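You operate a simulated robot arm through the tools that you are given. There is no shell and no other tool. Be economical: measure what you need, move in short steps, check, and stop when the job is done.

The job below is to be done with a simulated robot arm. You get a single attempt, and the scene is never put back.

TASK
Pound the nuts fine in the mortar and add one shake of salt.
Fine: pestle back where it stood, shaker back on its tray. Set down upright: pestle, salt shaker.
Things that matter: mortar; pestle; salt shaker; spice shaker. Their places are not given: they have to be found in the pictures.

The check looks at the end state, three seconds after you hand in, the way a careful person would. Anything else that was tipped, shoved, dropped, spilled or broken makes it a failure.

THE ROBOT
A 6-joint arm with a two-finger parallel gripper, fixed in place. Base frame: the origin is at the foot of the arm, x ahead of it, y to its left, z up; the work surface is at about z = 750. Lengths are in mm, angles in degrees, forces in N, time in s.
With the tool pointing down near the work surface it reaches from about 260 to 680 mm from the base axis. Its first joint turns from -66.0 to 66.0 degrees. Payload 2.9 kg.
Tool frame: the origin (TCP) lies between the finger pads and is the grasp point; the fingertips stand 30 mm ahead of it; z points along the fingers, y is the line along which they close. Largest opening 110 mm; finger width 20, thickness 10; the body of the gripper, 48 by 112 mm, starts 55 mm behind the TCP.
Orientation is that of the tool frame in the base frame, as a unit quaternion [x, y, z, w]. With the fingers straight down and closing along the base's y, the tool's x points along the base's -x, its y along +y and its z along -z.

THE INTERFACE
- The arm moves only by the tool step_arm. Its argument "plan" is one flat list of numbers, 6 for each row, row after row: the shift along the tool's x, y, z in units of 20 mm (1.0 is 20 mm), then the turn, a rotation vector about the tool's x, y, z in units of 4 degrees (1.0 is 4 degrees). In form: [dx, dy, dz, rx, ry, rz, dx, dy, dz, rx, ry, rz, ...]. A call has 1 to 20 rows; each row shifts and turns the commanded pose from where the row before left it, along the tool's axes as they then stand. "gripper" is the finger opening in mm, from 0 to 110, set as the call begins (left out, the last holds). A call with a number of a shift or a turn outside -1 to 1 is refused whole. Rows are played at 5 a second. More than 50 mm and 8.6 degrees between two rows, or a gripper value outside its range, and nothing of the call is played. A pose out of reach is approached as far as the arm can. The call stops where the force on the tool passes 40 N (or 10 N more than at its start, if that is more) or the arm is blocked; 0.2 s more then pass. Each finger travels about 108 mm/s and halts on what it meets, pressing with about 27 N; the grip force reading is that of the motor and also rises with nothing between the fingers. The clock runs only during rows and for 0.2 s after the last one: add rows that do not move to give the fingers time. The reply holds the time, the measured pose of the TCP, the force on the tool along the base axes, the opening and the grip force, in the units named above and with some noise, with the torque about the TCP (base axes, N m) and any sound that the robot's microphone picked up.
- Cameras (640 x 400 px; columns grow to the right, rows downward): "scene" is fixed at [67.3, 422, 1397.2]; the picture's right is [-0.85, -0.53, 0.00], its down [-0.23, 0.37, -0.90] and it looks along [0.47, -0.77, -0.44] (base axes); focal length 309 px, centre (320, 200). "wrist" rides on the gripper at [72, 17, -103] in the tool frame; the picture's right is [-0.23, 0.97, 0.00], its down [-0.76, -0.18, -0.62] and it looks along [-0.61, -0.14, 0.78] (tool axes); focal length 222 px, centre (320, 200).
- get_image(camera): a new picture of that camera. The clock stands still meanwhile.
- pixel_to_xyz(camera, pixels): for up to 12 pixels [column, row] of the newest picture of that camera ("zoom" is the newest enlarged one), the place [x, y, z] in the base frame of the surface seen there, good to about 2 mm. The clock stands still meanwhile.
- inspect(camera, box): a new picture of the part [left, top, right, bottom] of that camera's present view, enlarged. The clock stands still meanwhile.
- job_done(): hands the job in; it is judged then, once.

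Work in short steps. Measure before you move; look again where a grasp or a placing could have gone wrong, and mend it. You have 80 turns and 34 pictures in all, those below and enlarged ones among them. Open the gripper and draw the arm clear of the work before you hand the job in, unless the task says otherwise; then end with one line.

The tools are called after ">>>" as name(argument=value, ...) on one line, values as JSON. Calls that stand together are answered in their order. step_arm: Moves the arm, as the interface text tells. Its arguments: {"type":"object","properties":{"plan":{"type":"array","items":{"type":"number"}},"gripper":{"type":"number"}},"required":["plan"]} The other tools are called the same way: get_image (camera) takes a picture; pixel_to_xyz (camera, pixels) gives the place of the surface under pixels of a picture; inspect (camera, box) takes an enlarged picture of a part of a camera's view; job_done () hands the job in.

At the start:

```text
t: 0.0
tcp_pos: [383.9, -57.3, 1239.3]
ee_rot: [0.0, 1.0, 0.0, 0.0]
wrist_force: [-1.0, -0.7, -0.3]
moment: [0.02, 0.01, 0.03]
gripper_width: 109.9
finger_force: 0.0
```

scene: 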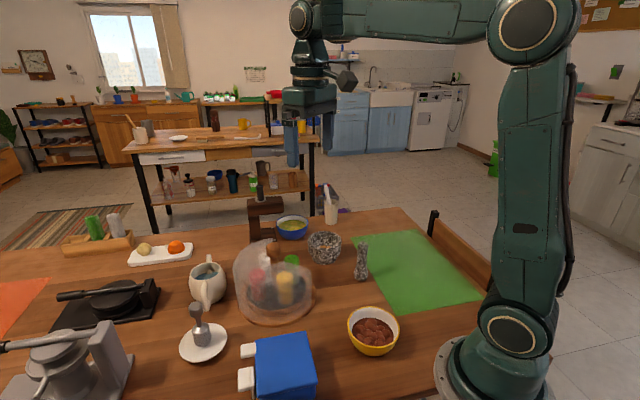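
wrist: 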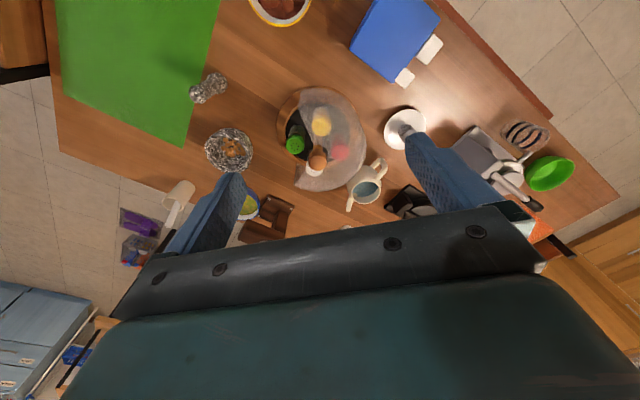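

The scene shows a speckled mortar near (325,247), a speckled pestle near (361,262), and a tray with coloured things under a clear cover near (273,285). I'll look closer.

>>> inspect(camera="scene", box=[220, 220, 400, 340])

>>> inspect(camera="wrist", box=[180, 50, 400, 220])

```text
3.33 times, centred on (310, 280) of scene
```

zoom: 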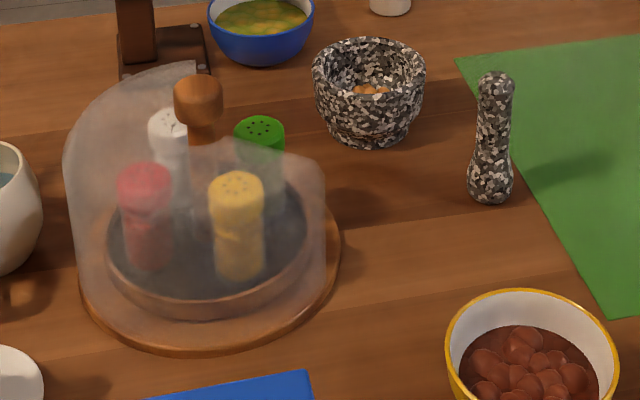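

```text
2.35 times, centred on (290, 135) of wrist
```

zoom: 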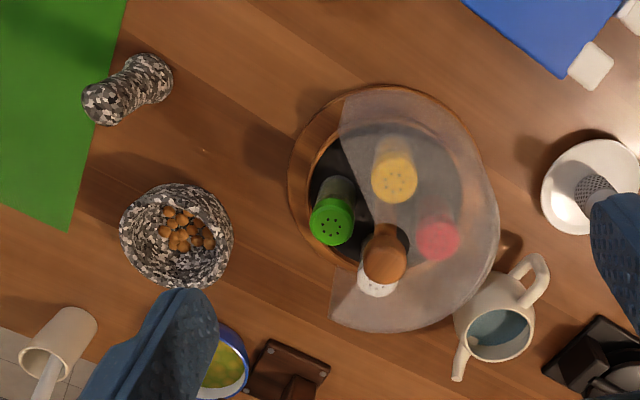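

A round tray carries four shakers (white, green, yellow, red) behind a half-dome screen, with a brown knob in the middle. I'll measure points on them, and on the mortar and pestle.

>>> pixel_to_xyz(camera="zoom", pixels=[[385, 255], [376, 288], [332, 222], [400, 180], [437, 240], [102, 103], [150, 75], [180, 235], [125, 230], [232, 230], [320, 160], [345, 95]])

>>> pixel_to_xyz(camera="scene", pixels=[[365, 245], [357, 277], [269, 247], [268, 257], [293, 258], [325, 247], [313, 238], [340, 240], [286, 275], [262, 278], [310, 275], [268, 262]])

```text
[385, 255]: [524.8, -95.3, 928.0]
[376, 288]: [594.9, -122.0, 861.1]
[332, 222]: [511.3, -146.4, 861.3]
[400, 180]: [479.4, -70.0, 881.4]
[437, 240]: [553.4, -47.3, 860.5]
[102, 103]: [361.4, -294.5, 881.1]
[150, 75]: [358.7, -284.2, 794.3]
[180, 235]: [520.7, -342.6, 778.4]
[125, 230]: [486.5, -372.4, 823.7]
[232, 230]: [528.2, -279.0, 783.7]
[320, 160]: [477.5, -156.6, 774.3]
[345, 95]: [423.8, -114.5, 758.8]
```

```text
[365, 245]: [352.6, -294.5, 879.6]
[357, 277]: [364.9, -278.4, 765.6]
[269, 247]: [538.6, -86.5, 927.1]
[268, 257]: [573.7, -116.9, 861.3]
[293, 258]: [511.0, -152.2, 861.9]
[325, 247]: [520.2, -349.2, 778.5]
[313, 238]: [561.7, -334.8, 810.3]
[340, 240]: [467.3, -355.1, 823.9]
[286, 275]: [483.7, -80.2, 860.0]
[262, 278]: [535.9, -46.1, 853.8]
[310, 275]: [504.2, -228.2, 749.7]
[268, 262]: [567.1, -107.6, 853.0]
```

The white shaker, at about (585,-120), is partly behind the screen. The pestle stands near (358,-290) and the mortar is near (515,-335). I'll do the pestle first: move above it at z≈1000 and look.

>>> step_arm(plan=[0.1, -0.97, 1, 0, 0, 0, 0.1, -0.97, 1, 0, 0, 0, 0.1, -0.97, 1, 0, 0, 0, 0.1, -0.97, 1, 0, 0, 0, 0.1, -0.97, 1, 0, 0, 0, 0.1, -0.97, 1, 0, 0, 0, 0.1, -0.97, 1, 0, 0, 0, 0.1, -0.97, 1, 0, 0, 0, 0.1, -0.97, 1, 0, 0, 0, 0.1, -0.97, 1, 0, 0, 0, 0.1, -0.97, 1, 0, 0, 0, 0.1, -0.97, 1, 0, 0, 0], gripper=80)

>>> get_image(camera="wrist")

```text
t: 2.6
tcp_pos: [360.4, -289.8, 999.7]
ee_rot: [0.001, 1.0, 0.0, 0.0]
wrist_force: [1.1, -0.7, -1.4]
moment: [0.03, 0.01, -0.01]
gripper_width: 80.3
finger_force: 0.0
```

```text
29 pictures are left
```

wrist: 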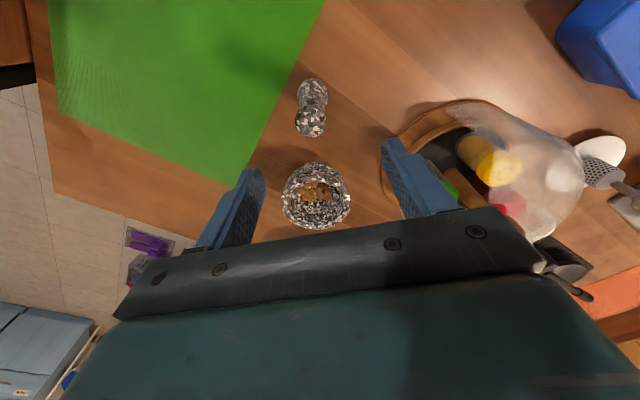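

The pestle runs from its base at about (312,88) to its top at (310,125), and the mortar is at (316,195). I'll measure these.

>>> pixel_to_xyz(camera="wrist", pixels=[[299, 125], [310, 120], [322, 125], [310, 133], [302, 90], [313, 80], [325, 90], [283, 195], [349, 195], [316, 163], [316, 228], [316, 188]])

>>> inspect(camera="wrist", box=[270, 70, 370, 240])

```text
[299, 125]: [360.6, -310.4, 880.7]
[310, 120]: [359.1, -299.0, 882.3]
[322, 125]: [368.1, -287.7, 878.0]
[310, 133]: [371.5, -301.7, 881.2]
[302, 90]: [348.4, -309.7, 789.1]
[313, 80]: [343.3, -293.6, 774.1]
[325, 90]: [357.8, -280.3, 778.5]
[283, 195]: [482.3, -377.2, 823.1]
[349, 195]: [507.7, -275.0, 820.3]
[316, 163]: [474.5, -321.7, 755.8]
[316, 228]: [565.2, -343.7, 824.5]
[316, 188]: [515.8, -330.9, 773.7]
```

```text
2.35 times, centred on (320, 155) of wrist
```

zoom: 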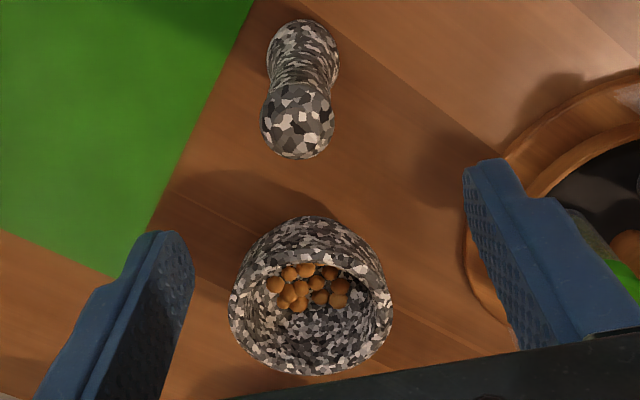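

The pestle head is centred near (362,-299) with its top at z 882. I'll centre the gripper on it, lower the TCP to about z 855, then close.

>>> step_arm(plan=[-0.1, -0.46, 0, 0, 0, 0, 0, 0, 1, 0, 0, 0, 0, 0, 1, 0, 0, 0, 0, 0, 1, 0, 0, 0, 0, 0, 1, 0, 0, 0, 0, 0, 1, 0, 0, 0, 0, 0, 1, 0, 0, 0, 0, 0, 0.8, 0, 0, 0, 0, 0, 0.43, 0, 0, 0], gripper=70)

>>> get_image(camera="wrist")

```text
t: 4.6
tcp_pos: [361.5, -299.4, 855.2]
ee_rot: [0.0, 1.0, 0.0, 0.0]
wrist_force: [-1.0, -0.2, 0.5]
moment: [-0.02, 0.0, -0.01]
gripper_width: 70.1
finger_force: 0.0
```

```text
27 pictures are left
```

wrist: 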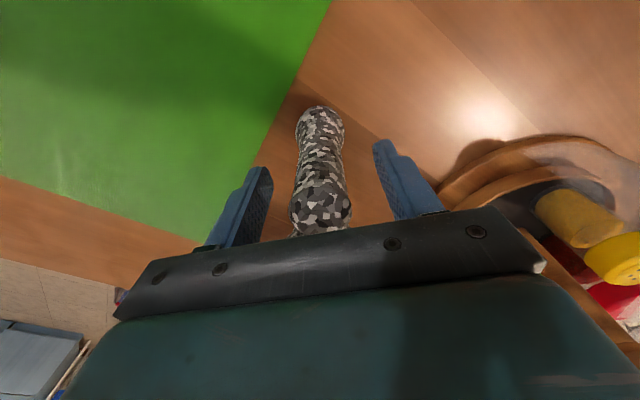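

The pestle is between the fingers. I'll note where its foot is, then close.

>>> pixel_to_xyz(camera="wrist", pixels=[[319, 108], [298, 125], [343, 125], [320, 150], [291, 205], [350, 205], [320, 215]])

>>> step_arm(plan=[0, 0, 0, 0, 0, 0, 0, 0, 0, 0, 0, 0, 0, 0, 0, 0, 0, 0, 0, 0, 0, 0, 0, 0], gripper=0)

```text
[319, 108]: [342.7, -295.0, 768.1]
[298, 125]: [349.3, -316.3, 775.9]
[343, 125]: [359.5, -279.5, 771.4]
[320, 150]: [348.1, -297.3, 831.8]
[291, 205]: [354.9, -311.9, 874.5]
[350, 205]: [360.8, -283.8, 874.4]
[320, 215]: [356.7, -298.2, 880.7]
```

```text
t: 5.6
tcp_pos: [361.2, -299.6, 855.0]
ee_rot: [0.0, 1.0, 0.0, 0.0]
wrist_force: [0.5, 0.3, -0.1]
moment: [-0.07, 0.0, 0.0]
gripper_width: 31.7
finger_force: 26.6
```

It is gripped at 31.7 mm. I'll lift 110 mm and look at the mortar for an exact centre.

>>> step_arm(plan=[0, 0, -0.5, 0, 0, 0, 0, 0, -1, 0, 0, 0, 0, 0, -1, 0, 0, 0, 0, 0, -1, 0, 0, 0, 0, 0, -1, 0, 0, 0, 0, 0, -1, 0, 0, 0])

>>> inspect(camera="scene", box=[280, 180, 400, 280])

```text
t: 7.0
tcp_pos: [363.0, -298.2, 964.2]
ee_rot: [0.0, 1.0, 0.001, 0.0]
wrist_force: [0.1, 0.5, -2.5]
moment: [0.01, -0.01, 0.0]
gripper_width: 31.8
finger_force: 26.7
```

```text
4.00 times, centred on (340, 230) of scene
```

zoom: 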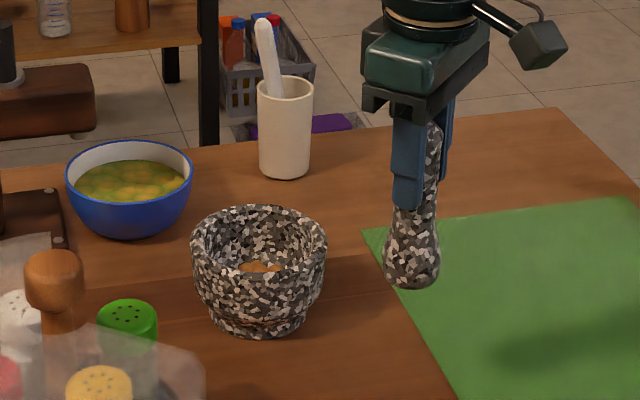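

Held well. I'll measure the mortar rim, plus the tall cup and spoon behind it, which must be avoided.

>>> pixel_to_xyz(camera="zoom", pixels=[[194, 245], [324, 242], [260, 208], [262, 272], [225, 213], [300, 212], [262, 265], [266, 25], [285, 100], [305, 85], [262, 85], [130, 190]])

```text
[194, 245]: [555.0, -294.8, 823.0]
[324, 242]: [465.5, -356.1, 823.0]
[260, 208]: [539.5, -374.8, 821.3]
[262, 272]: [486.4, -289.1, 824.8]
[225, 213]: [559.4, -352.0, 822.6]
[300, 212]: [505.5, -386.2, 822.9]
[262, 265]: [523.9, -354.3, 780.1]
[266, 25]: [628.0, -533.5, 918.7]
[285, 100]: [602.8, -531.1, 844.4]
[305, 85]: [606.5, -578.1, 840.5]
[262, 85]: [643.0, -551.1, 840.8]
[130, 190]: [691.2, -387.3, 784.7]
```

The mortar centre is about (512,-331), rim radius about 53, and the cup is well clear. I'll move over the mortar.

>>> step_arm(plan=[-0.93, -0.21, 0, 0, 0, 0, -0.93, -0.21, 0, 0, 0, 0, -0.93, -0.21, 0, 0, 0, 0, -0.93, -0.21, 0, 0, 0, 0, -0.93, -0.21, 0, 0, 0, 0, -0.93, -0.21, 0, 0, 0, 0, -0.93, -0.21, 0, 0, 0, 0, -0.93, -0.21, 0, 0, 0, 0, 0, 0, 1, 0, 0, 0, 0, 0, 1, 0, 0, 0])

>>> inspect(camera="scene", box=[280, 180, 400, 280])

```text
t: 9.2
tcp_pos: [510.1, -334.0, 925.8]
ee_rot: [0.0, 1.0, 0.0, 0.0]
wrist_force: [-0.6, -0.5, -2.5]
moment: [-0.01, -0.02, 0.0]
gripper_width: 31.8
finger_force: 27.3
```

```text
4.00 times, centred on (340, 230) of scene
```

zoom: 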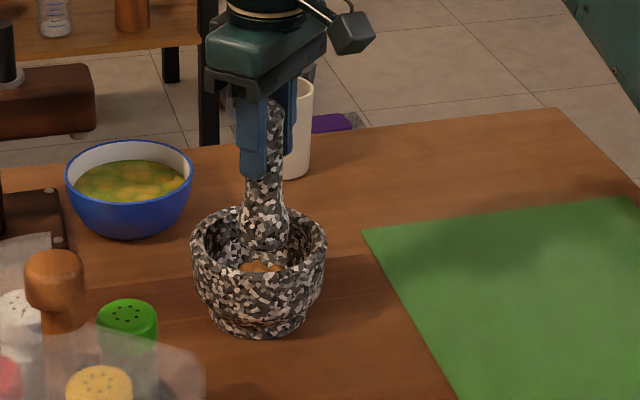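

The pestle is centred above the bowl. I'll lower it gently until it meets the nuts.

>>> step_arm(plan=[-0.1, 0.1, 1, 0, 0, 0, 0, 0, 0.5, 0, 0, 0, 0, 0, 0.25, 0, 0, 0, 0, 0, 0.25, 0, 0, 0, 0, 0, 0.25, 0, 0, 0, 0, 0, 0.25, 0, 0, 0])

```text
t: 10.6
tcp_pos: [513.1, -332.6, 877.1]
ee_rot: [0.001, 1.0, -0.001, 0.001]
wrist_force: [-4.1, 1.2, 10.5]
moment: [0.14, 0.48, 0.06]
gripper_width: 31.7
finger_force: 27.0
```

Contact at z 877 with about 10 N. Now some pounding strokes from 30 mm up.

>>> step_arm(plan=[0, 0, -1, 0, 0, 0, 0, 0, -0.5, 0, 0, 0, 0, 0, 1, 0, 0, 0, 0, 0, 0.6, 0, 0, 0, 0, 0, -1, 0, 0, 0, 0, 0, -0.5, 0, 0, 0, 0, 0, 1, 0, 0, 0, 0, 0, 0.5, 0, 0, 0, 0, 0, -1, 0, 0, 0, 0, 0, -0.5, 0, 0, 0, 0, 0, 1, 0, 0, 0, 0, 0, 0.5, 0, 0, 0])

```text
t: 13.2
tcp_pos: [513.0, -331.0, 876.4]
ee_rot: [-0.001, 1.0, -0.002, 0.003]
wrist_force: [-3.8, 4.0, 18.2]
moment: [0.31, 0.21, 0.11]
gripper_width: 31.5
finger_force: 27.2
```

Force was 18 N on the last stroke. I'll raise the pestle and look at the nuts.

>>> step_arm(plan=[0, 0, -1, 0, 0, 0, 0, 0, -1, 0, 0, 0, 0, 0, -1, 0, 0, 0, 0, 0, -1, 0, 0, 0])

>>> inspect(camera="scene", box=[295, 200, 355, 270])

```text
t: 14.2
tcp_pos: [513.6, -332.3, 953.4]
ee_rot: [0.0, 1.0, 0.0, 0.0]
wrist_force: [-0.4, -0.6, -2.3]
moment: [0.01, 0.0, -0.03]
gripper_width: 31.5
finger_force: 26.9
```

```text
5.71 times, centred on (325, 235) of scene
```

zoom: 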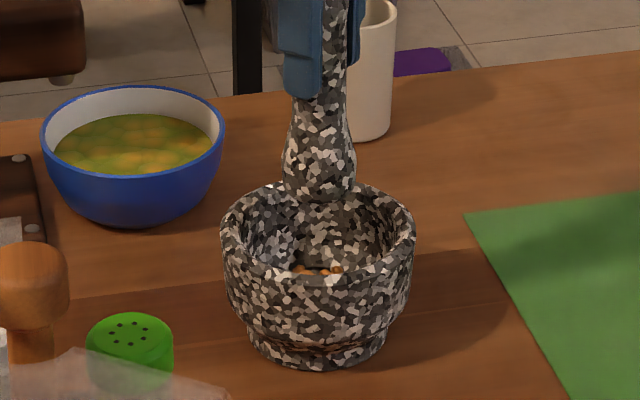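

The nuts look lower and smaller than before. I'll pound more, a little deeper.

>>> step_arm(plan=[0, 0, 1, 0, 0, 0, 0, 0, 1, 0, 0, 0, 0, 0, 1, 0, 0, 0, 0, 0, 1, 0, 0, 0, 0, 0, -1, 0, 0, 0, 0, 0, -0.5, 0, 0, 0, 0, 0, 0.5, 0, 0, 0, 0, 0, 1, 0, 0, 0, 0, 0, -1, 0, 0, 0, 0, 0, -0.5, 0, 0, 0, 0, 0, 0.6, 0, 0, 0, 0, 0, 1, 0, 0, 0, 0, 0, -1, 0, 0, 0, 0, 0, -0.5, 0, 0, 0, 0, 0, 0.6, 0, 0, 0, 0, 0, 1, 0, 0, 0])

```text
t: 17.6
tcp_pos: [512.5, -331.2, 874.2]
ee_rot: [0.0, 1.0, -0.001, 0.002]
wrist_force: [-6.6, 3.8, 26.7]
moment: [0.33, 0.3, 0.09]
gripper_width: 31.6
finger_force: 27.1
```

The last stroke reached 27 N. I'll raise, draw back toward the pestle's spot, and look into the bowl with the wrist camera.

>>> step_arm(plan=[0, 0, -1, 0, 0, 0, 0, 0, -1, 0, 0, 0, 0, 0, -1, 0, 0, 0, 0, 0, -1, 0, 0, 0, 0, 0, -1, 0, 0, 0, 1, 0.2, -1, 0, 0, 0, 1, 0.2, 0, 0, 0, 0, 1, 0.2, 0, 0, 0, 0, 1, 0.2, 0, 0, 0, 0, 1, 0.2, 0, 0, 0, 0, 1, 0.2, 0, 0, 0, 0])

>>> get_image(camera="wrist")

```text
t: 20.0
tcp_pos: [391.5, -308.1, 988.1]
ee_rot: [-0.001, 1.0, 0.0, -0.001]
wrist_force: [0.0, 0.0, -3.3]
moment: [0.0, 0.01, -0.01]
gripper_width: 31.4
finger_force: 27.0
```

```text
23 pictures are left
```

wrist: 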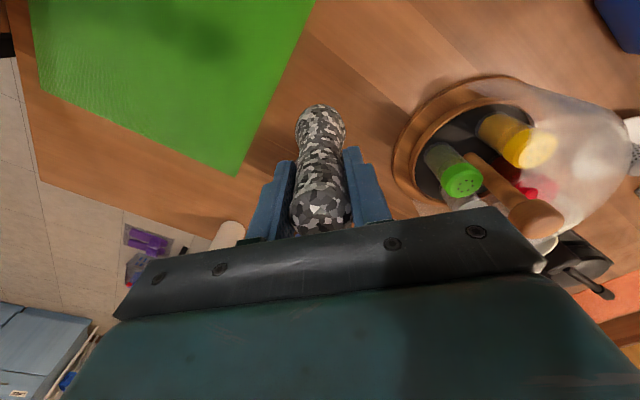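

The pestle hides the bowl in that view, so I'll use the scene camera.

>>> inspect(camera="scene", box=[308, 228, 344, 254])

```text
15.38 times, centred on (326, 241) of scene
```

zoom: 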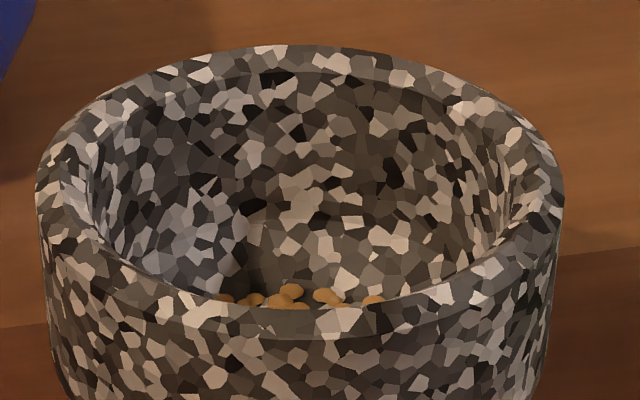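

The pieces are smaller but still visible chunks. I'll go back for another set of strokes.

>>> step_arm(plan=[-1, -0.2, 0, 0, 0, 0, -1, -0.2, 0, 0, 0, 0, -1, -0.2, 0, 0, 0, 0, -1, -0.2, 0, 0, 0, 0, -1, -0.2, 0, 0, 0, 0, -1, -0.2, 0, 0, 0, 0, 0, 0, 1, 0, 0, 0, 0, 0, 1, 0, 0, 0, 0, 0, 1, 0, 0, 0, 0, 0, 1, 0, 0, 0, 0, 0, 0.5, 0, 0, 0])

>>> step_arm(plan=[0, 0, 0.5, 0, 0, 0, 0, 0, 1, 0, 0, 0, 0, 0, -1, 0, 0, 0, 0, 0, -0.5, 0, 0, 0, 0, 0, 0.5, 0, 0, 0, 0, 0, 1, 0, 0, 0, 0, 0, -1, 0, 0, 0, 0, 0, -0.5, 0, 0, 0, 0, 0, 0.5, 0, 0, 0, 0, 0, 1, 0, 0, 0, 0, 0, -1, 0, 0, 0, 0, 0, -0.5, 0, 0, 0, 0, 0, 0.5, 0, 0, 0, 0, 0, 1, 0, 0, 0, 0, 0, -1, 0, 0, 0, 0, 0, -0.5, 0, 0, 0, 0, 0, 0.6, 0, 0, 0, 0, 0, 1, 0, 0, 0])

```text
t: 22.4
tcp_pos: [512.6, -330.6, 898.5]
ee_rot: [0.0, 1.0, 0.0, 0.0]
wrist_force: [0.1, 0.3, -1.9]
moment: [0.02, 0.0, -0.01]
gripper_width: 31.3
finger_force: 27.5
```

```text
t: 26.2
tcp_pos: [514.1, -332.3, 871.1]
ee_rot: [-0.001, 1.0, -0.003, 0.004]
wrist_force: [-1.1, 0.1, 20.7]
moment: [0.01, -0.18, 0.05]
gripper_width: 31.0
finger_force: 28.3
```

The pestle is going deeper (z 871 at 21 N). I'll raise it and move to the side in +y to look from the wrist camera.

>>> step_arm(plan=[0, 0, -1, 0, 0, 0, 0, 0, -1, 0, 0, 0, 0, 0, -1, 0, 0, 0, 0, 0, -1, 0, 0, 0, 0, 0, -1, 0, 0, 0, 1, 0.5, -1, 0, 0, 0, 1, 0.5, 0, 0, 0, 0, 1, 1, 0, 0, 0, 0, 1, 1, 0, 0, 0, 0, 0, 1, 0, 0, 0, 0])

>>> inspect(camera="wrist", box=[200, 80, 320, 240])

```text
t: 28.4
tcp_pos: [432.0, -248.5, 989.2]
ee_rot: [0.0, 1.0, 0.0, 0.0]
wrist_force: [0.0, -0.1, -1.5]
moment: [0.03, 0.03, -0.03]
gripper_width: 31.1
finger_force: 27.2
```

```text
2.50 times, centred on (260, 160) of wrist
```

zoom: 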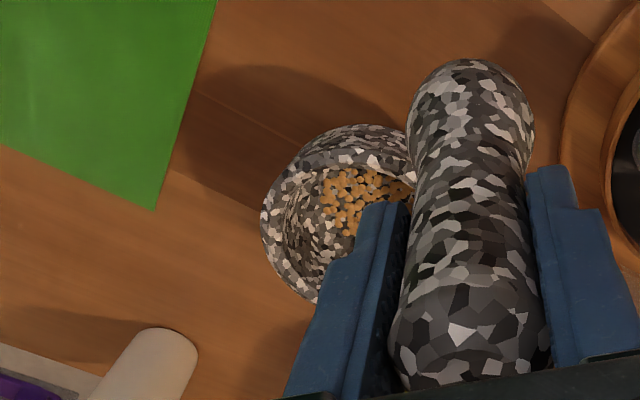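

The view now shows many small grains, finer than before. I'll give one more set of strokes and compare.

>>> step_arm(plan=[0, -1, 0, 0, 0, 0, -1, -1, 0, 0, 0, 0, -1, -1, 0, 0, 0, 0, -1, -0.5, 0, 0, 0, 0, -1, -0.5, 0, 0, 0, 0, 0, 0, 1, 0, 0, 0, 0, 0, 1, 0, 0, 0, 0, 0, 1, 0, 0, 0, 0, 0, 1, 0, 0, 0, 0, 0, 0.5, 0, 0, 0])

>>> step_arm(plan=[0, 0, 0.5, 0, 0, 0, 0, 0, 1, 0, 0, 0, 0, 0, -1, 0, 0, 0, 0, 0, -0.5, 0, 0, 0, 0, 0, 0.5, 0, 0, 0, 0, 0, 1, 0, 0, 0, 0, 0, -1, 0, 0, 0, 0, 0, -0.5, 0, 0, 0, 0, 0, 0.5, 0, 0, 0, 0, 0, 1, 0, 0, 0, 0, 0, -1, 0, 0, 0, 0, 0, -0.5, 0, 0, 0, 0, 0, 0.5, 0, 0, 0, 0, 0, 1, 0, 0, 0, 0, 0, -1, 0, 0, 0, 0, 0, -0.5, 0, 0, 0, 0, 0, 0.6, 0, 0, 0, 0, 0, 1, 0, 0, 0])

>>> step_arm(plan=[0, 0, -1, 0, 0, 0, 0, 0, -1, 0, 0, 0, 0, 0, -1, 0, 0, 0, 0, 0, -1, 0, 0, 0, 0, 0, -1, 0, 0, 0, 1, 0.5, -1, 0, 0, 0, 1, 0.5, 0, 0, 0, 0, 1, 1, 0, 0, 0, 0, 1, 1, 0, 0, 0, 0, 0, 1, 0, 0, 0, 0])

>>> inspect(camera="wrist", box=[200, 80, 320, 240])

```text
t: 30.6
tcp_pos: [512.9, -331.5, 897.4]
ee_rot: [0.0, 1.0, 0.0, 0.001]
wrist_force: [-0.1, -0.5, -2.1]
moment: [-0.03, 0.0, -0.02]
gripper_width: 31.2
finger_force: 26.5
```

```text
t: 34.4
tcp_pos: [512.7, -332.9, 869.1]
ee_rot: [0.001, 1.0, -0.001, 0.002]
wrist_force: [-6.1, 1.3, 15.4]
moment: [0.02, 0.33, -0.03]
gripper_width: 31.3
finger_force: 27.5
```

```text
t: 36.6
tcp_pos: [431.4, -252.2, 985.3]
ee_rot: [0.0, 1.0, 0.0, 0.0]
wrist_force: [-0.5, -0.1, -2.6]
moment: [-0.04, -0.01, 0.02]
gripper_width: 31.1
finger_force: 26.7
```

```text
2.50 times, centred on (260, 160) of wrist
```

zoom: 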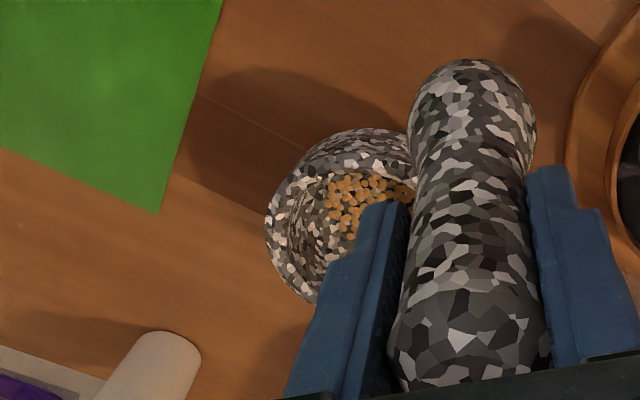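

Grains look about the same and the force has dropped to 15 N. I'll strike slightly deeper, and at offsets around the centre.

>>> step_arm(plan=[0, -1, 0, 0, 0, 0, -1, -1, 0, 0, 0, 0, -1, -1, 0, 0, 0, 0, -1, -0.5, 0, 0, 0, 0, -1, -0.5, 0, 0, 0, 0, 0, 0, 1, 0, 0, 0, 0, 0, 1, 0, 0, 0, 0, 0, 1, 0, 0, 0, 0, 0, 1, 0, 0, 0, 0, 0, 0.5, 0, 0, 0])

>>> step_arm(plan=[0, 0, 0.7, 0, 0, 0, 0, 0, 1, 0, 0, 0, 0, 0, -1, 0, 0, 0, 0.35, 0, -0.5, 0, 0, 0, 0, 0, 0.5, 0, 0, 0, 0, 0, 1, 0, 0, 0, 0, 0, -1, 0, 0, 0, -0.7, 0, -0.5, 0, 0, 0, 0, 0, 0.5, 0, 0, 0, 0, 0, 1, 0, 0, 0, 0, 0, -1, 0, 0, 0, 0.35, 0.35, -0.5, 0, 0, 0, 0, 0, 0.5, 0, 0, 0, 0, 0, 1, 0, 0, 0, 0, 0, -1, 0, 0, 0, 0, -0.7, -0.5, 0, 0, 0, 0, 0, 0.5, 0, 0, 0, 0, 0, 1, 0, 0, 0])

```text
t: 38.8
tcp_pos: [513.4, -331.1, 897.2]
ee_rot: [-0.001, 1.0, 0.0, 0.0]
wrist_force: [0.5, -0.5, -3.1]
moment: [0.0, 0.04, 0.0]
gripper_width: 30.8
finger_force: 27.3
```

```text
t: 42.6
tcp_pos: [514.8, -338.1, 864.1]
ee_rot: [0.0, 1.0, -0.002, 0.003]
wrist_force: [-3.2, 3.6, 19.6]
moment: [0.35, 0.08, 0.02]
gripper_width: 30.7
finger_force: 26.9
```

I'll do a few more strokes at the centre, then look closely.

>>> step_arm(plan=[0, 0, -1, 0, 0, 0, 0, 0.35, -0.5, 0, 0, 0, 0, 0, 0.5, 0, 0, 0, 0, 0, 1, 0, 0, 0, 0, 0, -1, 0, 0, 0, 0, 0, -0.5, 0, 0, 0, 0, 0, 0.6, 0, 0, 0, 0, 0, 1, 0, 0, 0, 0, 0, -1, 0, 0, 0, 0, 0, -0.5, 0, 0, 0, 0, 0, 0.6, 0, 0, 0, 0, 0, 1, 0, 0, 0])

>>> step_arm(plan=[0, 0, -1, 0, 0, 0, 0, 0, -1, 0, 0, 0, 0, 0, -1, 0, 0, 0, 0, 0, -1, 0, 0, 0, 0, 0, -1, 0, 0, 0, 1, 0.5, -1, 0, 0, 0, 1, 0.5, 0, 0, 0, 0, 1, 1, 0, 0, 0, 0, 1, 1, 0, 0, 0, 0, 0, 1, 0, 0, 0, 0])

>>> inspect(camera="wrist", box=[240, 120, 320, 220])

```text
t: 45.2
tcp_pos: [513.8, -332.1, 862.1]
ee_rot: [-0.001, 1.0, -0.001, 0.004]
wrist_force: [-2.4, 3.7, 20.2]
moment: [0.35, 0.04, 0.0]
gripper_width: 30.7
finger_force: 27.0
```

```text
t: 47.4
tcp_pos: [431.8, -250.7, 977.8]
ee_rot: [0.001, 1.0, 0.0, 0.001]
wrist_force: [0.2, -0.1, -1.6]
moment: [0.04, 0.0, 0.01]
gripper_width: 30.8
finger_force: 26.8
```

```text
4.00 times, centred on (280, 170) of wrist
```

zoom: 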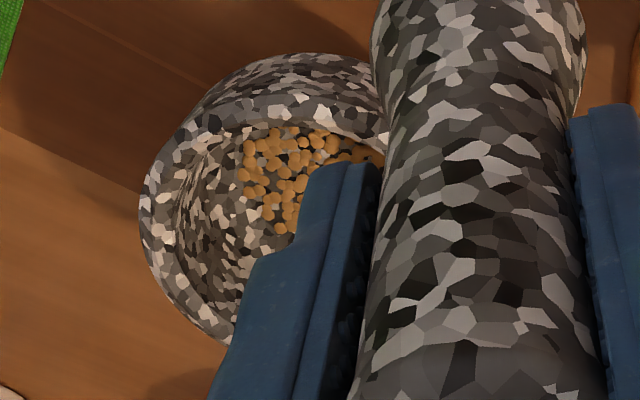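

Grains are small and even, about 5 mm. I'll test whether harder strokes change them further.

>>> step_arm(plan=[0, -1, 0, 0, 0, 0, -1, -1, 0, 0, 0, 0, -1, -1, 0, 0, 0, 0, -1, -0.5, 0, 0, 0, 0, -1, -0.5, 0, 0, 0, 0, 0, 0, 1, 0, 0, 0, 0, 0, 1, 0, 0, 0, 0, 0, 1, 0, 0, 0, 0, 0, 1, 0, 0, 0, 0, 0, 0.5, 0, 0, 0])

>>> step_arm(plan=[0, 0, 0.7, 0, 0, 0, 0, 0, 1, 0, 0, 0, 0, 0, -1, 0, 0, 0, 0, 0, -0.7, 0, 0, 0, 0, 0, 0.8, 0, 0, 0, 0, 0, 1, 0, 0, 0, 0, 0, -1, 0, 0, 0, 0, 0, -0.7, 0, 0, 0, 0, 0, 0.8, 0, 0, 0, 0, 0, 1, 0, 0, 0, 0, 0, -1, 0, 0, 0, 0, 0, -0.7, 0, 0, 0, 0, 0, 0.8, 0, 0, 0, 0, 0, 1, 0, 0, 0, 0, 0, -1, 0, 0, 0, 0, 0, -0.7, 0, 0, 0, 0, 0, 0.8, 0, 0, 0, 0, 0, 1, 0, 0, 0])

>>> step_arm(plan=[0, 0, -1, 0, 0, 0, 0, 0, -1, 0, 0, 0, 0, 0, -1, 0, 0, 0, 0, 0, -1, 0, 0, 0, 0, 0, -1, 0, 0, 0, 1, 0.5, -1, 0, 0, 0, 1, 0.5, 0, 0, 0, 0, 1, 1, 0, 0, 0, 0, 1, 1, 0, 0, 0, 0, 0, 1, 0, 0, 0, 0])

>>> inspect(camera="wrist", box=[240, 120, 320, 220])

>>> inspect(camera="scene", box=[295, 190, 385, 260])

```text
t: 49.6
tcp_pos: [512.6, -331.7, 887.0]
ee_rot: [0.0, 1.0, -0.001, 0.0]
wrist_force: [-0.2, 0.6, -2.0]
moment: [0.0, -0.01, 0.02]
gripper_width: 30.8
finger_force: 27.2
```

```text
t: 53.5
tcp_pos: [513.1, -332.7, 853.2]
ee_rot: [-0.001, 1.0, 0.0, 0.001]
wrist_force: [-0.3, 1.6, 3.8]
moment: [0.1, 0.0, 0.0]
gripper_width: 30.7
finger_force: 26.9
stopped in row 18: the force on the tool passed its limit (the readings are from after the stop); the commanded pose is now the measured one
```

```text
t: 55.7
tcp_pos: [432.0, -253.3, 971.2]
ee_rot: [0.0, 1.0, 0.001, 0.001]
wrist_force: [-0.6, -0.2, -2.7]
moment: [-0.01, 0.0, 0.01]
gripper_width: 30.5
finger_force: 26.5
```

```text
4.00 times, centred on (280, 170) of wrist
```

zoom: 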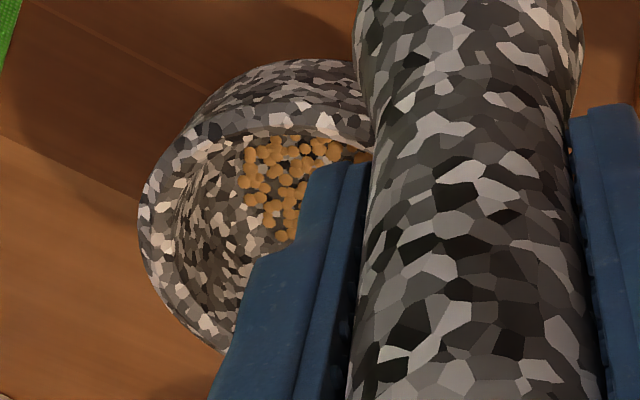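

```text
5.71 times, centred on (340, 225) of scene
```

zoom: 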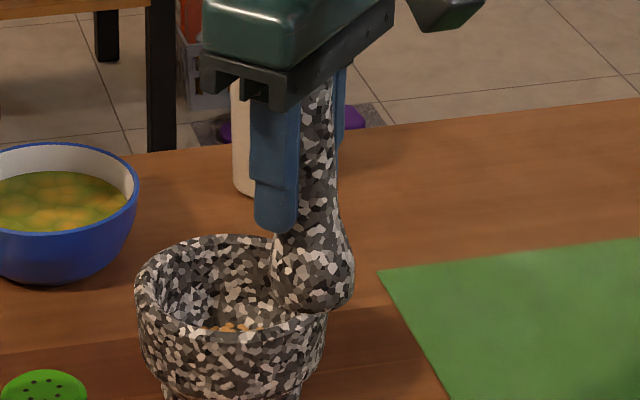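

Even a stroke over 40 N changed nothing, so the grains are as fine as they get. The pestle has slid up a little in the grip. I'll take it back over its spot (361.5,-299.5) and come down slowly until its foot touches.

>>> step_arm(plan=[0.9, -0.585, 0, 0, 0, 0, 0.9, -0.585, 0, 0, 0, 0, 0.9, -0.585, 0, 0, 0, 0, 0.88, -0.585, 0, 0, 0, 0, 0, 0, 1, 0, 0, 0, 0, 0, 1, 0, 0, 0, 0, 0, 1, 0, 0, 0, 0, 0, 1, 0, 0, 0, 0, 0, 1, 0, 0, 0, 0, 0, 0.5, 0, 0, 0, 0, 0, 0.25, 0, 0, 0])

>>> inspect(camera="scene", box=[315, 200, 405, 300])

```text
t: 58.1
tcp_pos: [360.4, -299.3, 857.6]
ee_rot: [-0.001, 1.0, 0.001, 0.001]
wrist_force: [0.4, 0.4, -1.8]
moment: [0.0, -0.03, 0.01]
gripper_width: 30.8
finger_force: 27.0
```

```text
4.00 times, centred on (360, 250) of scene
```

zoom: 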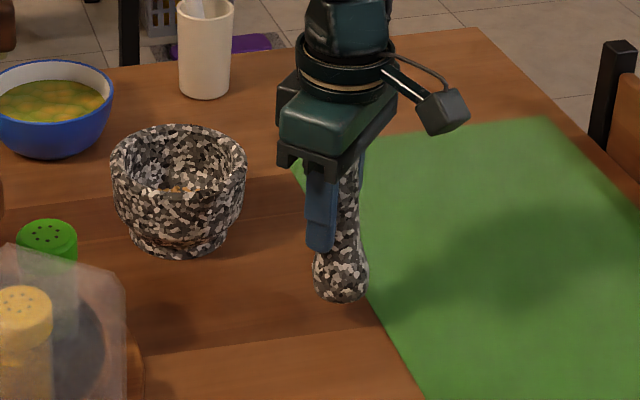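

I'll compare the foot's present position with the one measured at the start.

>>> pixel_to_xyz(camera="zoom", pixels=[[340, 297], [340, 285], [316, 275], [366, 275], [340, 270], [345, 240]])

```text
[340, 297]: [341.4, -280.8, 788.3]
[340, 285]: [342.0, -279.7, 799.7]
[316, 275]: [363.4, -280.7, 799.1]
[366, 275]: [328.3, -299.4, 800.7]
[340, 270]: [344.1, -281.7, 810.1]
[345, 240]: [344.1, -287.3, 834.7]
```

The foot centre is now about (351,-297), so the pestle has shifted about 10 mm toward -x in the grip. I'll correct by +10 mm in x and lower in small steps.

>>> step_arm(plan=[-0.5, -0.1, 0, 0, 0, 0, 0, 0, 0.5, 0, 0, 0, 0, 0, 0.5, 0, 0, 0, 0, 0, 0.2, 0, 0, 0, 0, 0, 0.1, 0, 0, 0])

>>> step_arm(plan=[0, 0, 0.1, 0, 0, 0, 0, 0, 0.1, 0, 0, 0, 0, 0, 0.1, 0, 0, 0])

```text
t: 59.3
tcp_pos: [369.9, -301.4, 832.5]
ee_rot: [0.0, 1.0, 0.0, 0.002]
wrist_force: [0.3, -0.2, -2.2]
moment: [-0.01, -0.04, 0.0]
gripper_width: 30.6
finger_force: 27.0
```

```text
t: 60.1
tcp_pos: [372.3, -301.6, 827.6]
ee_rot: [-0.001, 1.0, 0.0, 0.003]
wrist_force: [-3.1, 1.7, 7.7]
moment: [0.22, 0.25, -0.02]
gripper_width: 31.4
finger_force: 27.5
stopped in row 3: the force on the tool passed its limit (the readings are from after the stop); the commanded pose is now the measured one
```

The foot has touched down. I'll check that the pestle is upright before releasing.

>>> inspect(camera="scene", box=[315, 210, 405, 300])

```text
4.44 times, centred on (360, 255) of scene
```

zoom: 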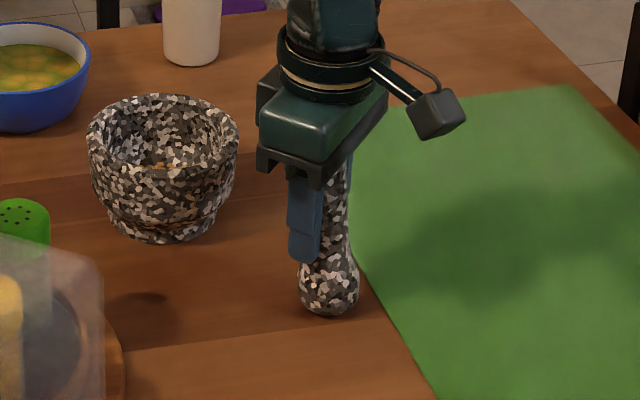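

The foot is at about (362,280), matching the original (361,281), and the lean in the picture is unchanged. Releasing slowly and lifting.

>>> step_arm(plan=[0, 0, 0, 0, 0, 0, 0, 0, 0, 0, 0, 0, 0, 0, 0, 0, 0, 0], gripper=42)

>>> step_arm(plan=[0, 0, 0, 0, 0, 0, 0, 0, 0, 0, 0, 0, 0, 0, -0.5, 0, 0, 0, 0, 0, -1, 0, 0, 0, 0, 0, -1, 0, 0, 0, 0, 0, -1, 0, 0, 0, 0, 0, -1, 0, 0, 0, 0, 0, -1, 0, 0, 0, 0, 0, -1, 0, 0, 0, 0, 0, -1, 0, 0, 0, 0, 0, -1, 0, 0, 0], gripper=80)

>>> get_image(camera="wrist")

```text
t: 60.9
tcp_pos: [372.5, -302.6, 827.1]
ee_rot: [-0.001, 1.0, -0.002, 0.003]
wrist_force: [-1.0, 0.2, 11.4]
moment: [0.02, 0.05, 0.02]
gripper_width: 41.9
finger_force: 0.0
```

```text
t: 63.3
tcp_pos: [371.4, -301.3, 998.8]
ee_rot: [0.0, 1.0, -0.002, 0.003]
wrist_force: [-0.3, 0.1, 0.0]
moment: [0.03, -0.01, 0.0]
gripper_width: 79.7
finger_force: 0.1
```

```text
14 pictures are left
```

wrist: 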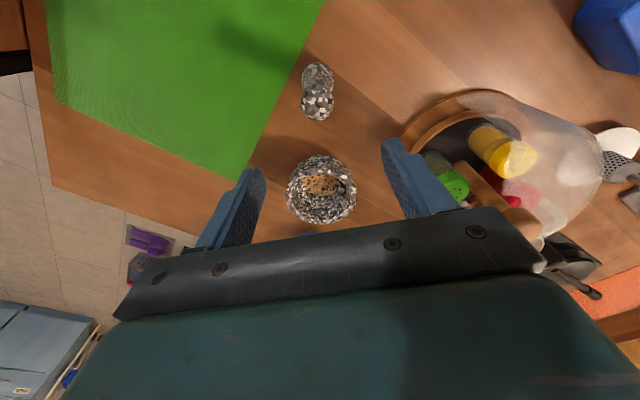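

The pestle stands upright and the bowl shows only fine bits. Next is the tray: I'll move to about (500,-260,1000) and yaw the gripper by -90° so the wrist camera looks at the open side of the screen.

>>> step_arm(plan=[-0.93, 0.3, 0, 0, 0, -1, -0.93, 0.3, 0, 0, 0, 0, -0.93, 0.3, 0, 0, 0, 0, -0.93, 0.3, 0, 0, 0, 0, -0.93, 0.3, 0, 0, 0, 0, -0.93, 0.3, 0, 0, 0, 0, -0.93, 0.3, 0, 0, 0, 0, 0, 0, 0, 0, 0, -1, 0, 0, 0, 0, 0, -1, 0, 0, 0, 0, 0, -1, 0, 0, 0, 0, 0, -1, 0, 0, 0, 0, 0, -1, 0, 0, 0, 0, 0, -1, 0, 0, 0, 0, 0, -1, 0, 0, 0, 0, 0, -1, 0, 0, 0, 0, 0, -1, 0, 0, 0, 0, 0, -1, 0, 0, 0, 0, 0, -1, 0, 0, 0, 0, 0, -1, 0, 0, 0, 0, 0, -1])

>>> step_arm(plan=[0, 0, 0, 0, 0, -1, 0, 0, 0, 0, 0, -1, 0, 0, 0, 0, 0, -1, 0, 0, 0, 0, 0, -1, 0, 0, 0, 0, 0, -1, 0, 0, 0, 0, 0, -1, 0, 0, 0, 0, 0, -1, 0, 0, 0, 0, 0, -1, 0, 0, 0, 0, 0, -0.5])

>>> get_image(camera="wrist")

```text
t: 67.5
tcp_pos: [499.3, -251.2, 999.5]
ee_rot: [-0.471, 0.882, -0.003, 0.002]
wrist_force: [0.4, -1.2, -0.4]
moment: [-0.03, 0.02, 0.0]
gripper_width: 80.1
finger_force: 0.0
```

```text
t: 69.5
tcp_pos: [498.9, -251.7, 998.1]
ee_rot: [0.708, -0.706, 0.003, -0.001]
wrist_force: [0.0, 0.6, -0.6]
moment: [-0.05, 0.01, -0.03]
gripper_width: 80.0
finger_force: 0.0
```

```text
13 pictures are left
```

wrist: 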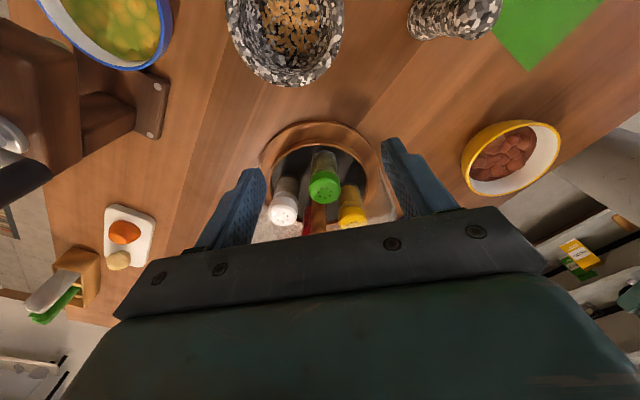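

This view looks straight into the opening: white at (283,205), green at (323,185), yellow at (352,205). I'll enlarge it.

>>> inspect(camera="wrist", box=[250, 110, 400, 240])

```text
3.08 times, centred on (325, 175) of wrist
```

zoom: 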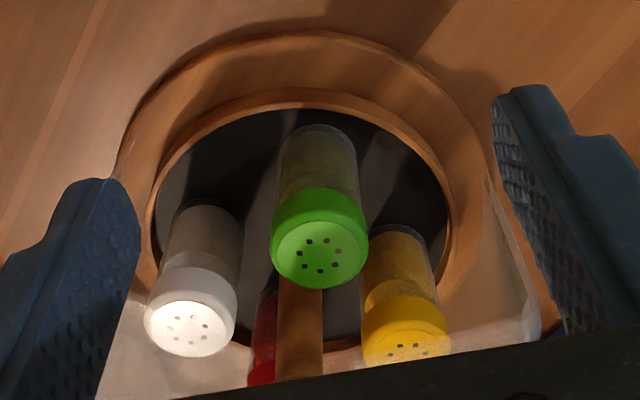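

I'll measure the screen's edges on the base ring, the shaker caps, and the tray.

>>> pixel_to_xyz(camera="zoom", pixels=[[118, 185], [488, 170], [190, 328], [320, 250], [405, 345], [190, 275], [318, 200], [300, 75], [315, 160], [160, 230], [448, 220], [540, 330]])

```text
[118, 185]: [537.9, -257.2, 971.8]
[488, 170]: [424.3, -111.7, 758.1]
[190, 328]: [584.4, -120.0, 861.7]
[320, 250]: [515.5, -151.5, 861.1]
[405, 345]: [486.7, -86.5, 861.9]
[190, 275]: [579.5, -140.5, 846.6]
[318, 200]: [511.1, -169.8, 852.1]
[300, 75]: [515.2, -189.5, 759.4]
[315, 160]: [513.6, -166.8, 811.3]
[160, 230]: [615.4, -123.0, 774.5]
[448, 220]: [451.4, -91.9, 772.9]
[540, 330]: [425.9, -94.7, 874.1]
```

The white salt shaker at about (585,-120), cap top 862, r≈20, sits just inside the opening, so I can take it with a tilted approach from -y. For an easy inversion later I want the yaw at +90°, so I'll turn by +180° here, and measure the tall brown block at left for clearance.

>>> pixel_to_xyz(camera="wrist", pixels=[[40, 60], [70, 80], [100, 130], [150, 100], [15, 135], [283, 207]])

>>> step_arm(plan=[0, 0, 0, 0, 0, 1, 0, 0, 0, 0, 0, 1, 0, 0, 0, 0, 0, 1, 0, 0, 0, 0, 0, 1, 0, 0, 0, 0, 0, 1, 0, 0, 0, 0, 0, 1, 0, 0, 0, 0, 0, 1, 0, 0, 0, 0, 0, 1, 0, 0, 0, 0, 0, 1, 0, 0, 0, 0, 0, 1, 0, 0, 0, 0, 0, 1, 0, 0, 0, 0, 0, 1, 0, 0, 0, 0, 0, 1, 0, 0, 0, 0, 0, 1, 0, 0, 0, 0, 0, 1, 0, 0, 0, 0, 0, 1, 0, 0, 0, 0, 0, 1, 0, 0, 0, 0, 0, 1, 0, 0, 0, 0, 0, 1, 0, 0, 0, 0, 0, 1])

>>> step_arm(plan=[0, 0, 0, 0, 0, 1, 0, 0, 0, 0, 0, 1, 0, 0, 0, 0, 0, 1, 0, 0, 0, 0, 0, 1, 0, 0, 0, 0, 0, 1, 0, 0, 0, 0, 0, 1, 0, 0, 0, 0, 0, 1, 0, 0, 0, 0, 0, 1, 0, 0, 0, 0, 0, 1, 0, 0, 0, 0, 0, 1, 0, 0, 0, 0, 0, 1, 0, 0, 0, 0, 0, 1, 0, 0, 0, 0, 0, 1, 0, 0, 0, 0, 0, 1, 0, 0, 0, 0, 0, 1, 0, 0, 0, 0, 0, 1, 0, 0, 0, 0, 0, 1, 0, 0, 0, 0, 0, 1, 0, 0, 0, 0, 0, 1, 0, 0, 0, 0, 0, 1])

>>> step_arm(plan=[0, 0, 0, 0, 0, 1, 0, 0, 0, 0, 0, 1, 0, 0, 0, 0, 0, 1, 0, 0, 0, 0, 0, 1, 0, 0, 0, 0, 0, 1, 0, 0, 0, 0, 0, 0])

```text
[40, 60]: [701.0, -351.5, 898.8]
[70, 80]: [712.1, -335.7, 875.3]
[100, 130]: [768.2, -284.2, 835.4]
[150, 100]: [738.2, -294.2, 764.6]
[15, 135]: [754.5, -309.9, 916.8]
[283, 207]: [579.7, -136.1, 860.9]
```

```text
t: 73.7
tcp_pos: [499.8, -251.3, 998.1]
ee_rot: [-0.088, 0.996, -0.001, 0.003]
wrist_force: [0.3, 0.0, 0.0]
moment: [0.01, 0.0, 0.02]
gripper_width: 80.2
finger_force: 0.1
```

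```text
t: 77.9
tcp_pos: [499.3, -250.8, 997.4]
ee_rot: [0.573, 0.819, 0.0, 0.003]
wrist_force: [-0.5, 0.4, 1.4]
moment: [-0.01, 0.0, 0.03]
gripper_width: 80.0
finger_force: 0.1
```

```text
t: 79.3
tcp_pos: [498.3, -252.3, 997.7]
ee_rot: [0.707, 0.707, 0.001, 0.002]
wrist_force: [-0.8, 0.1, -0.7]
moment: [0.01, 0.02, 0.01]
gripper_width: 80.0
finger_force: 0.1
```

Yaw done. The brown block at x>700 is clear of this path. Now I go to (585,-206,927), tilt 45°, and set the opening to 54.

>>> step_arm(plan=[0.46, 0.87, 0.7, 0, 0, 0, 0.46, 0.87, 0.7, 0, 0, 0, 0.46, 0.87, 0.7, 0, 0, 0, 0.46, 0.87, 0.7, 0, 0, 0, 0.46, 0.87, 0.7, 0, 0, 0, 0, 0, 0, 0, 0.95, 0, 0, 0, 0, 0, 0.95, 0, 0, 0, 0, 0, 0.95, 0, 0, 0, 0, 0, 0.95, 0, 0, 0, 0, 0, 0.95, 0, 0, 0, 0, 0, 0.95, 0, 0, 0, 0, 0, 0.95, 0, 0, 0, 0, 0, 0.95, 0, 0, 0, 0, 0, 0.95, 0, 0, 0, 0, 0, 0.95, 0, 0, 0, 0, 0, 0.95, 0, 0, 0, 0, 0, 0.8, 0, 0, 0, 0, 0, 0, 0], gripper=52)

>>> get_image(camera="wrist")

>>> get_image(camera="scene")

```text
t: 83.1
tcp_pos: [475.7, -193.3, 889.0]
ee_rot: [0.653, 0.655, 0.272, -0.266]
wrist_force: [1.1, 0.0, -0.4]
moment: [-0.02, 0.03, 0.02]
gripper_width: 52.2
finger_force: 0.0
out of reach, approached as far as the arm can: row 10, 11, 12, 13, 14, 15, 16, 17
```

```text
11 pictures are left
```

wrist: 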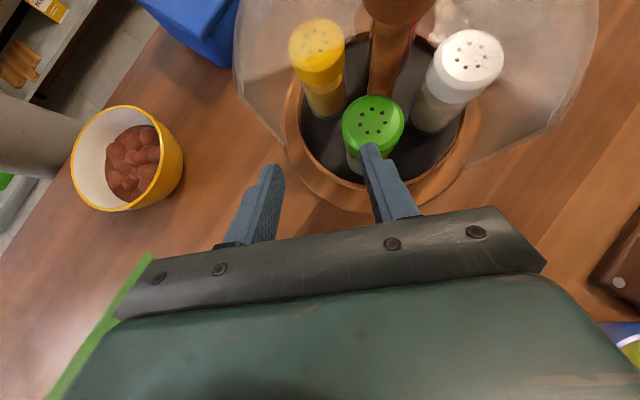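

```text
10 pictures are left
```

scene: 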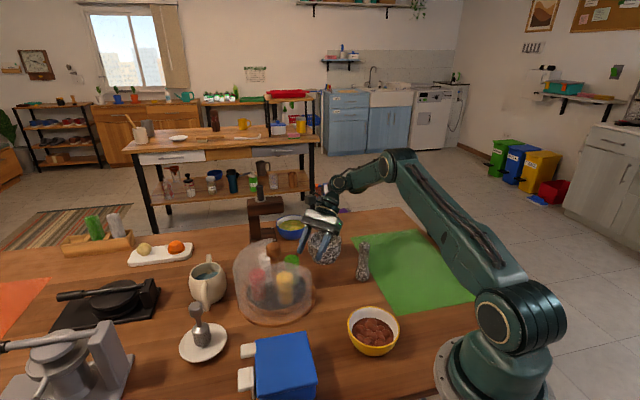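

The tilted pose at the white shaker is out of reach, so the tray has to be turned to bring it nearer. This picture shows the screen's edges well, near (240,80) and (585,60). I'll measure the screen and knob.

>>> pixel_to_xyz(camera="wrist", pixels=[[236, 70], [245, 40], [270, 120], [290, 150], [597, 20], [585, 70], [545, 128], [475, 165], [395, 5], [385, 80], [372, 118], [465, 55]])

>>> pixel_to_xyz(camera="scene", pixels=[[262, 240], [268, 238], [272, 240], [250, 245], [240, 255], [276, 243], [290, 262], [305, 268], [312, 272], [268, 246]])

>>> inspect(camera="scene", box=[225, 230, 325, 330])

```text
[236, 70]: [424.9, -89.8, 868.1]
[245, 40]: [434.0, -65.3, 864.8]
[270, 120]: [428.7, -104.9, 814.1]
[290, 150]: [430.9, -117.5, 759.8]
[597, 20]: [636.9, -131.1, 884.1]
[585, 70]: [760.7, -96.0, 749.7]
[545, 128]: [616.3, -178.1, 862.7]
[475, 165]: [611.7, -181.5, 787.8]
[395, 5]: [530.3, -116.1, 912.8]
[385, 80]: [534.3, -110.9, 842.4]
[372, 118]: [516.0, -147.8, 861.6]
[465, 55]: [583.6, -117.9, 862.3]
```

```text
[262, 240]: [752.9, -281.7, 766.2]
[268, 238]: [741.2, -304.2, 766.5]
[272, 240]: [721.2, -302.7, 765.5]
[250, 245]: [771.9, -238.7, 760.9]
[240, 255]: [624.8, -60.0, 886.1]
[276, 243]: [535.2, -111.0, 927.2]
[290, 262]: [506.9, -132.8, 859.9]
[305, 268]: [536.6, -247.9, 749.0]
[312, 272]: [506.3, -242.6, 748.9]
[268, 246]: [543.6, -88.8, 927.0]
```

```text
4.00 times, centred on (275, 280) of scene
```

zoom: 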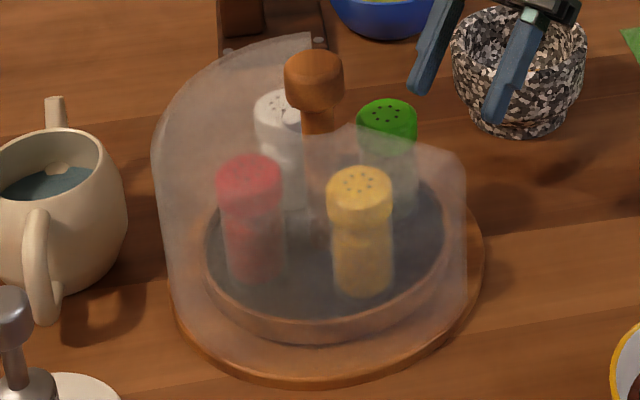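

The screen spans from about -47° round through +y to about 184°, so the opening is centred at -112°, where green stands. White must turn by -86° into the opening using the knob. I'll check how high the screen's top is around the knob.

>>> pixel_to_xyz(camera="zoom", pixels=[[348, 130], [380, 138], [420, 150], [450, 160], [300, 45], [270, 55], [230, 75], [195, 100], [165, 140], [270, 75], [315, 60], [318, 125]])

```text
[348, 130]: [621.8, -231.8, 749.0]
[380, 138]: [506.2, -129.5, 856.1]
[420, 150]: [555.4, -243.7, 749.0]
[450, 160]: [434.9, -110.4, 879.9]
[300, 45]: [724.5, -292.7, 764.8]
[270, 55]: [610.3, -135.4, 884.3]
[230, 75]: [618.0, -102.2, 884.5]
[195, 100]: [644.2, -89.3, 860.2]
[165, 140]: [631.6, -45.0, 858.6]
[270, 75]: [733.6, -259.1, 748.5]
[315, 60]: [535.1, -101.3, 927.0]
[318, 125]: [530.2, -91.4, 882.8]
```

The screen's top is at about 885 and the knob head spans about 900–927 at (532,-98), so the fingertips can grip the knob above the screen. First I bring the tool back to vertical while rising.

>>> step_arm(plan=[0.4, 0, -0.4, 0, -0.95, 0, 0.4, 0, -0.4, 0, -0.95, 0, 0.3, 0, -0.5, 0, -0.95, 0, 0.3, 0, -0.5, 0, -0.95, 0, 0.2, 0, -0.5, 0, -0.95, 0, 0.1, 0, -0.5, 0, -0.95, 0, 0, 0, -0.5, 0, -0.95, 0, 0, 0, -0.5, 0, -0.95, 0, 0, 0, 0, 0, -0.95, 0, 0, 0, 0, 0, -0.95, 0, 0, 0, 0, 0, -0.95, 0, 0, 0, 0, 0, -0.8, 0, 0, 0, 0, 0, 0, 0], gripper=60)

```text
t: 85.9
tcp_pos: [476.6, -206.2, 975.8]
ee_rot: [0.707, 0.707, 0.001, 0.003]
wrist_force: [-0.2, 0.7, -0.7]
moment: [-0.01, 0.01, -0.01]
gripper_width: 60.0
finger_force: 0.1
```

Vertical again at (477,-206,976). I'll yaw back by -88° so that the knob turn ends near the present yaw.

>>> step_arm(plan=[0, 0, 0, 0, 0, -1, 0, 0, 0, 0, 0, -1, 0, 0, 0, 0, 0, -1, 0, 0, 0, 0, 0, -1, 0, 0, 0, 0, 0, -1, 0, 0, 0, 0, 0, -1, 0, 0, 0, 0, 0, -1, 0, 0, 0, 0, 0, -1, 0, 0, 0, 0, 0, -1, 0, 0, 0, 0, 0, -1, 0, 0, 0, 0, 0, -1, 0, 0, 0, 0, 0, -1, 0, 0, 0, 0, 0, -1, 0, 0, 0, 0, 0, -1, 0, 0, 0, 0, 0, -1, 0, 0, 0, 0, 0, -1, 0, 0, 0, 0, 0, -1, 0, 0, 0, 0, 0, -1, 0, 0, 0, 0, 0, -1, 0, 0, 0, 0, 0, -1])

>>> step_arm(plan=[0, 0, 0, 0, 0, -1, 0, 0, 0, 0, 0, -1, 0, 0, 0, 0, 0, -0.5, -0.55, 0.9, 0, 0, 0, 0, -0.55, 0.9, 0, 0, 0, 0, -0.55, 0.9, 0, 0, 0, 0, -0.55, 0.9, 0, 0, 0, 0, -0.55, 0.9, 0, 0, 0, 0, -0.02, 0.9, 0, 0, 0, 0, 0, 0, 0.6, 0, 0, 0])

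```text
t: 90.1
tcp_pos: [476.9, -205.6, 974.0]
ee_rot: [0.085, 0.996, -0.002, 0.003]
wrist_force: [0.8, -0.8, -0.6]
moment: [-0.02, -0.03, -0.01]
gripper_width: 60.1
finger_force: 0.0
```

```text
t: 92.3
tcp_pos: [532.1, -96.9, 962.6]
ee_rot: [-0.001, 1.0, -0.001, 0.003]
wrist_force: [0.5, 0.1, 0.5]
moment: [0.01, 0.01, 0.03]
gripper_width: 59.9
finger_force: 0.1
```

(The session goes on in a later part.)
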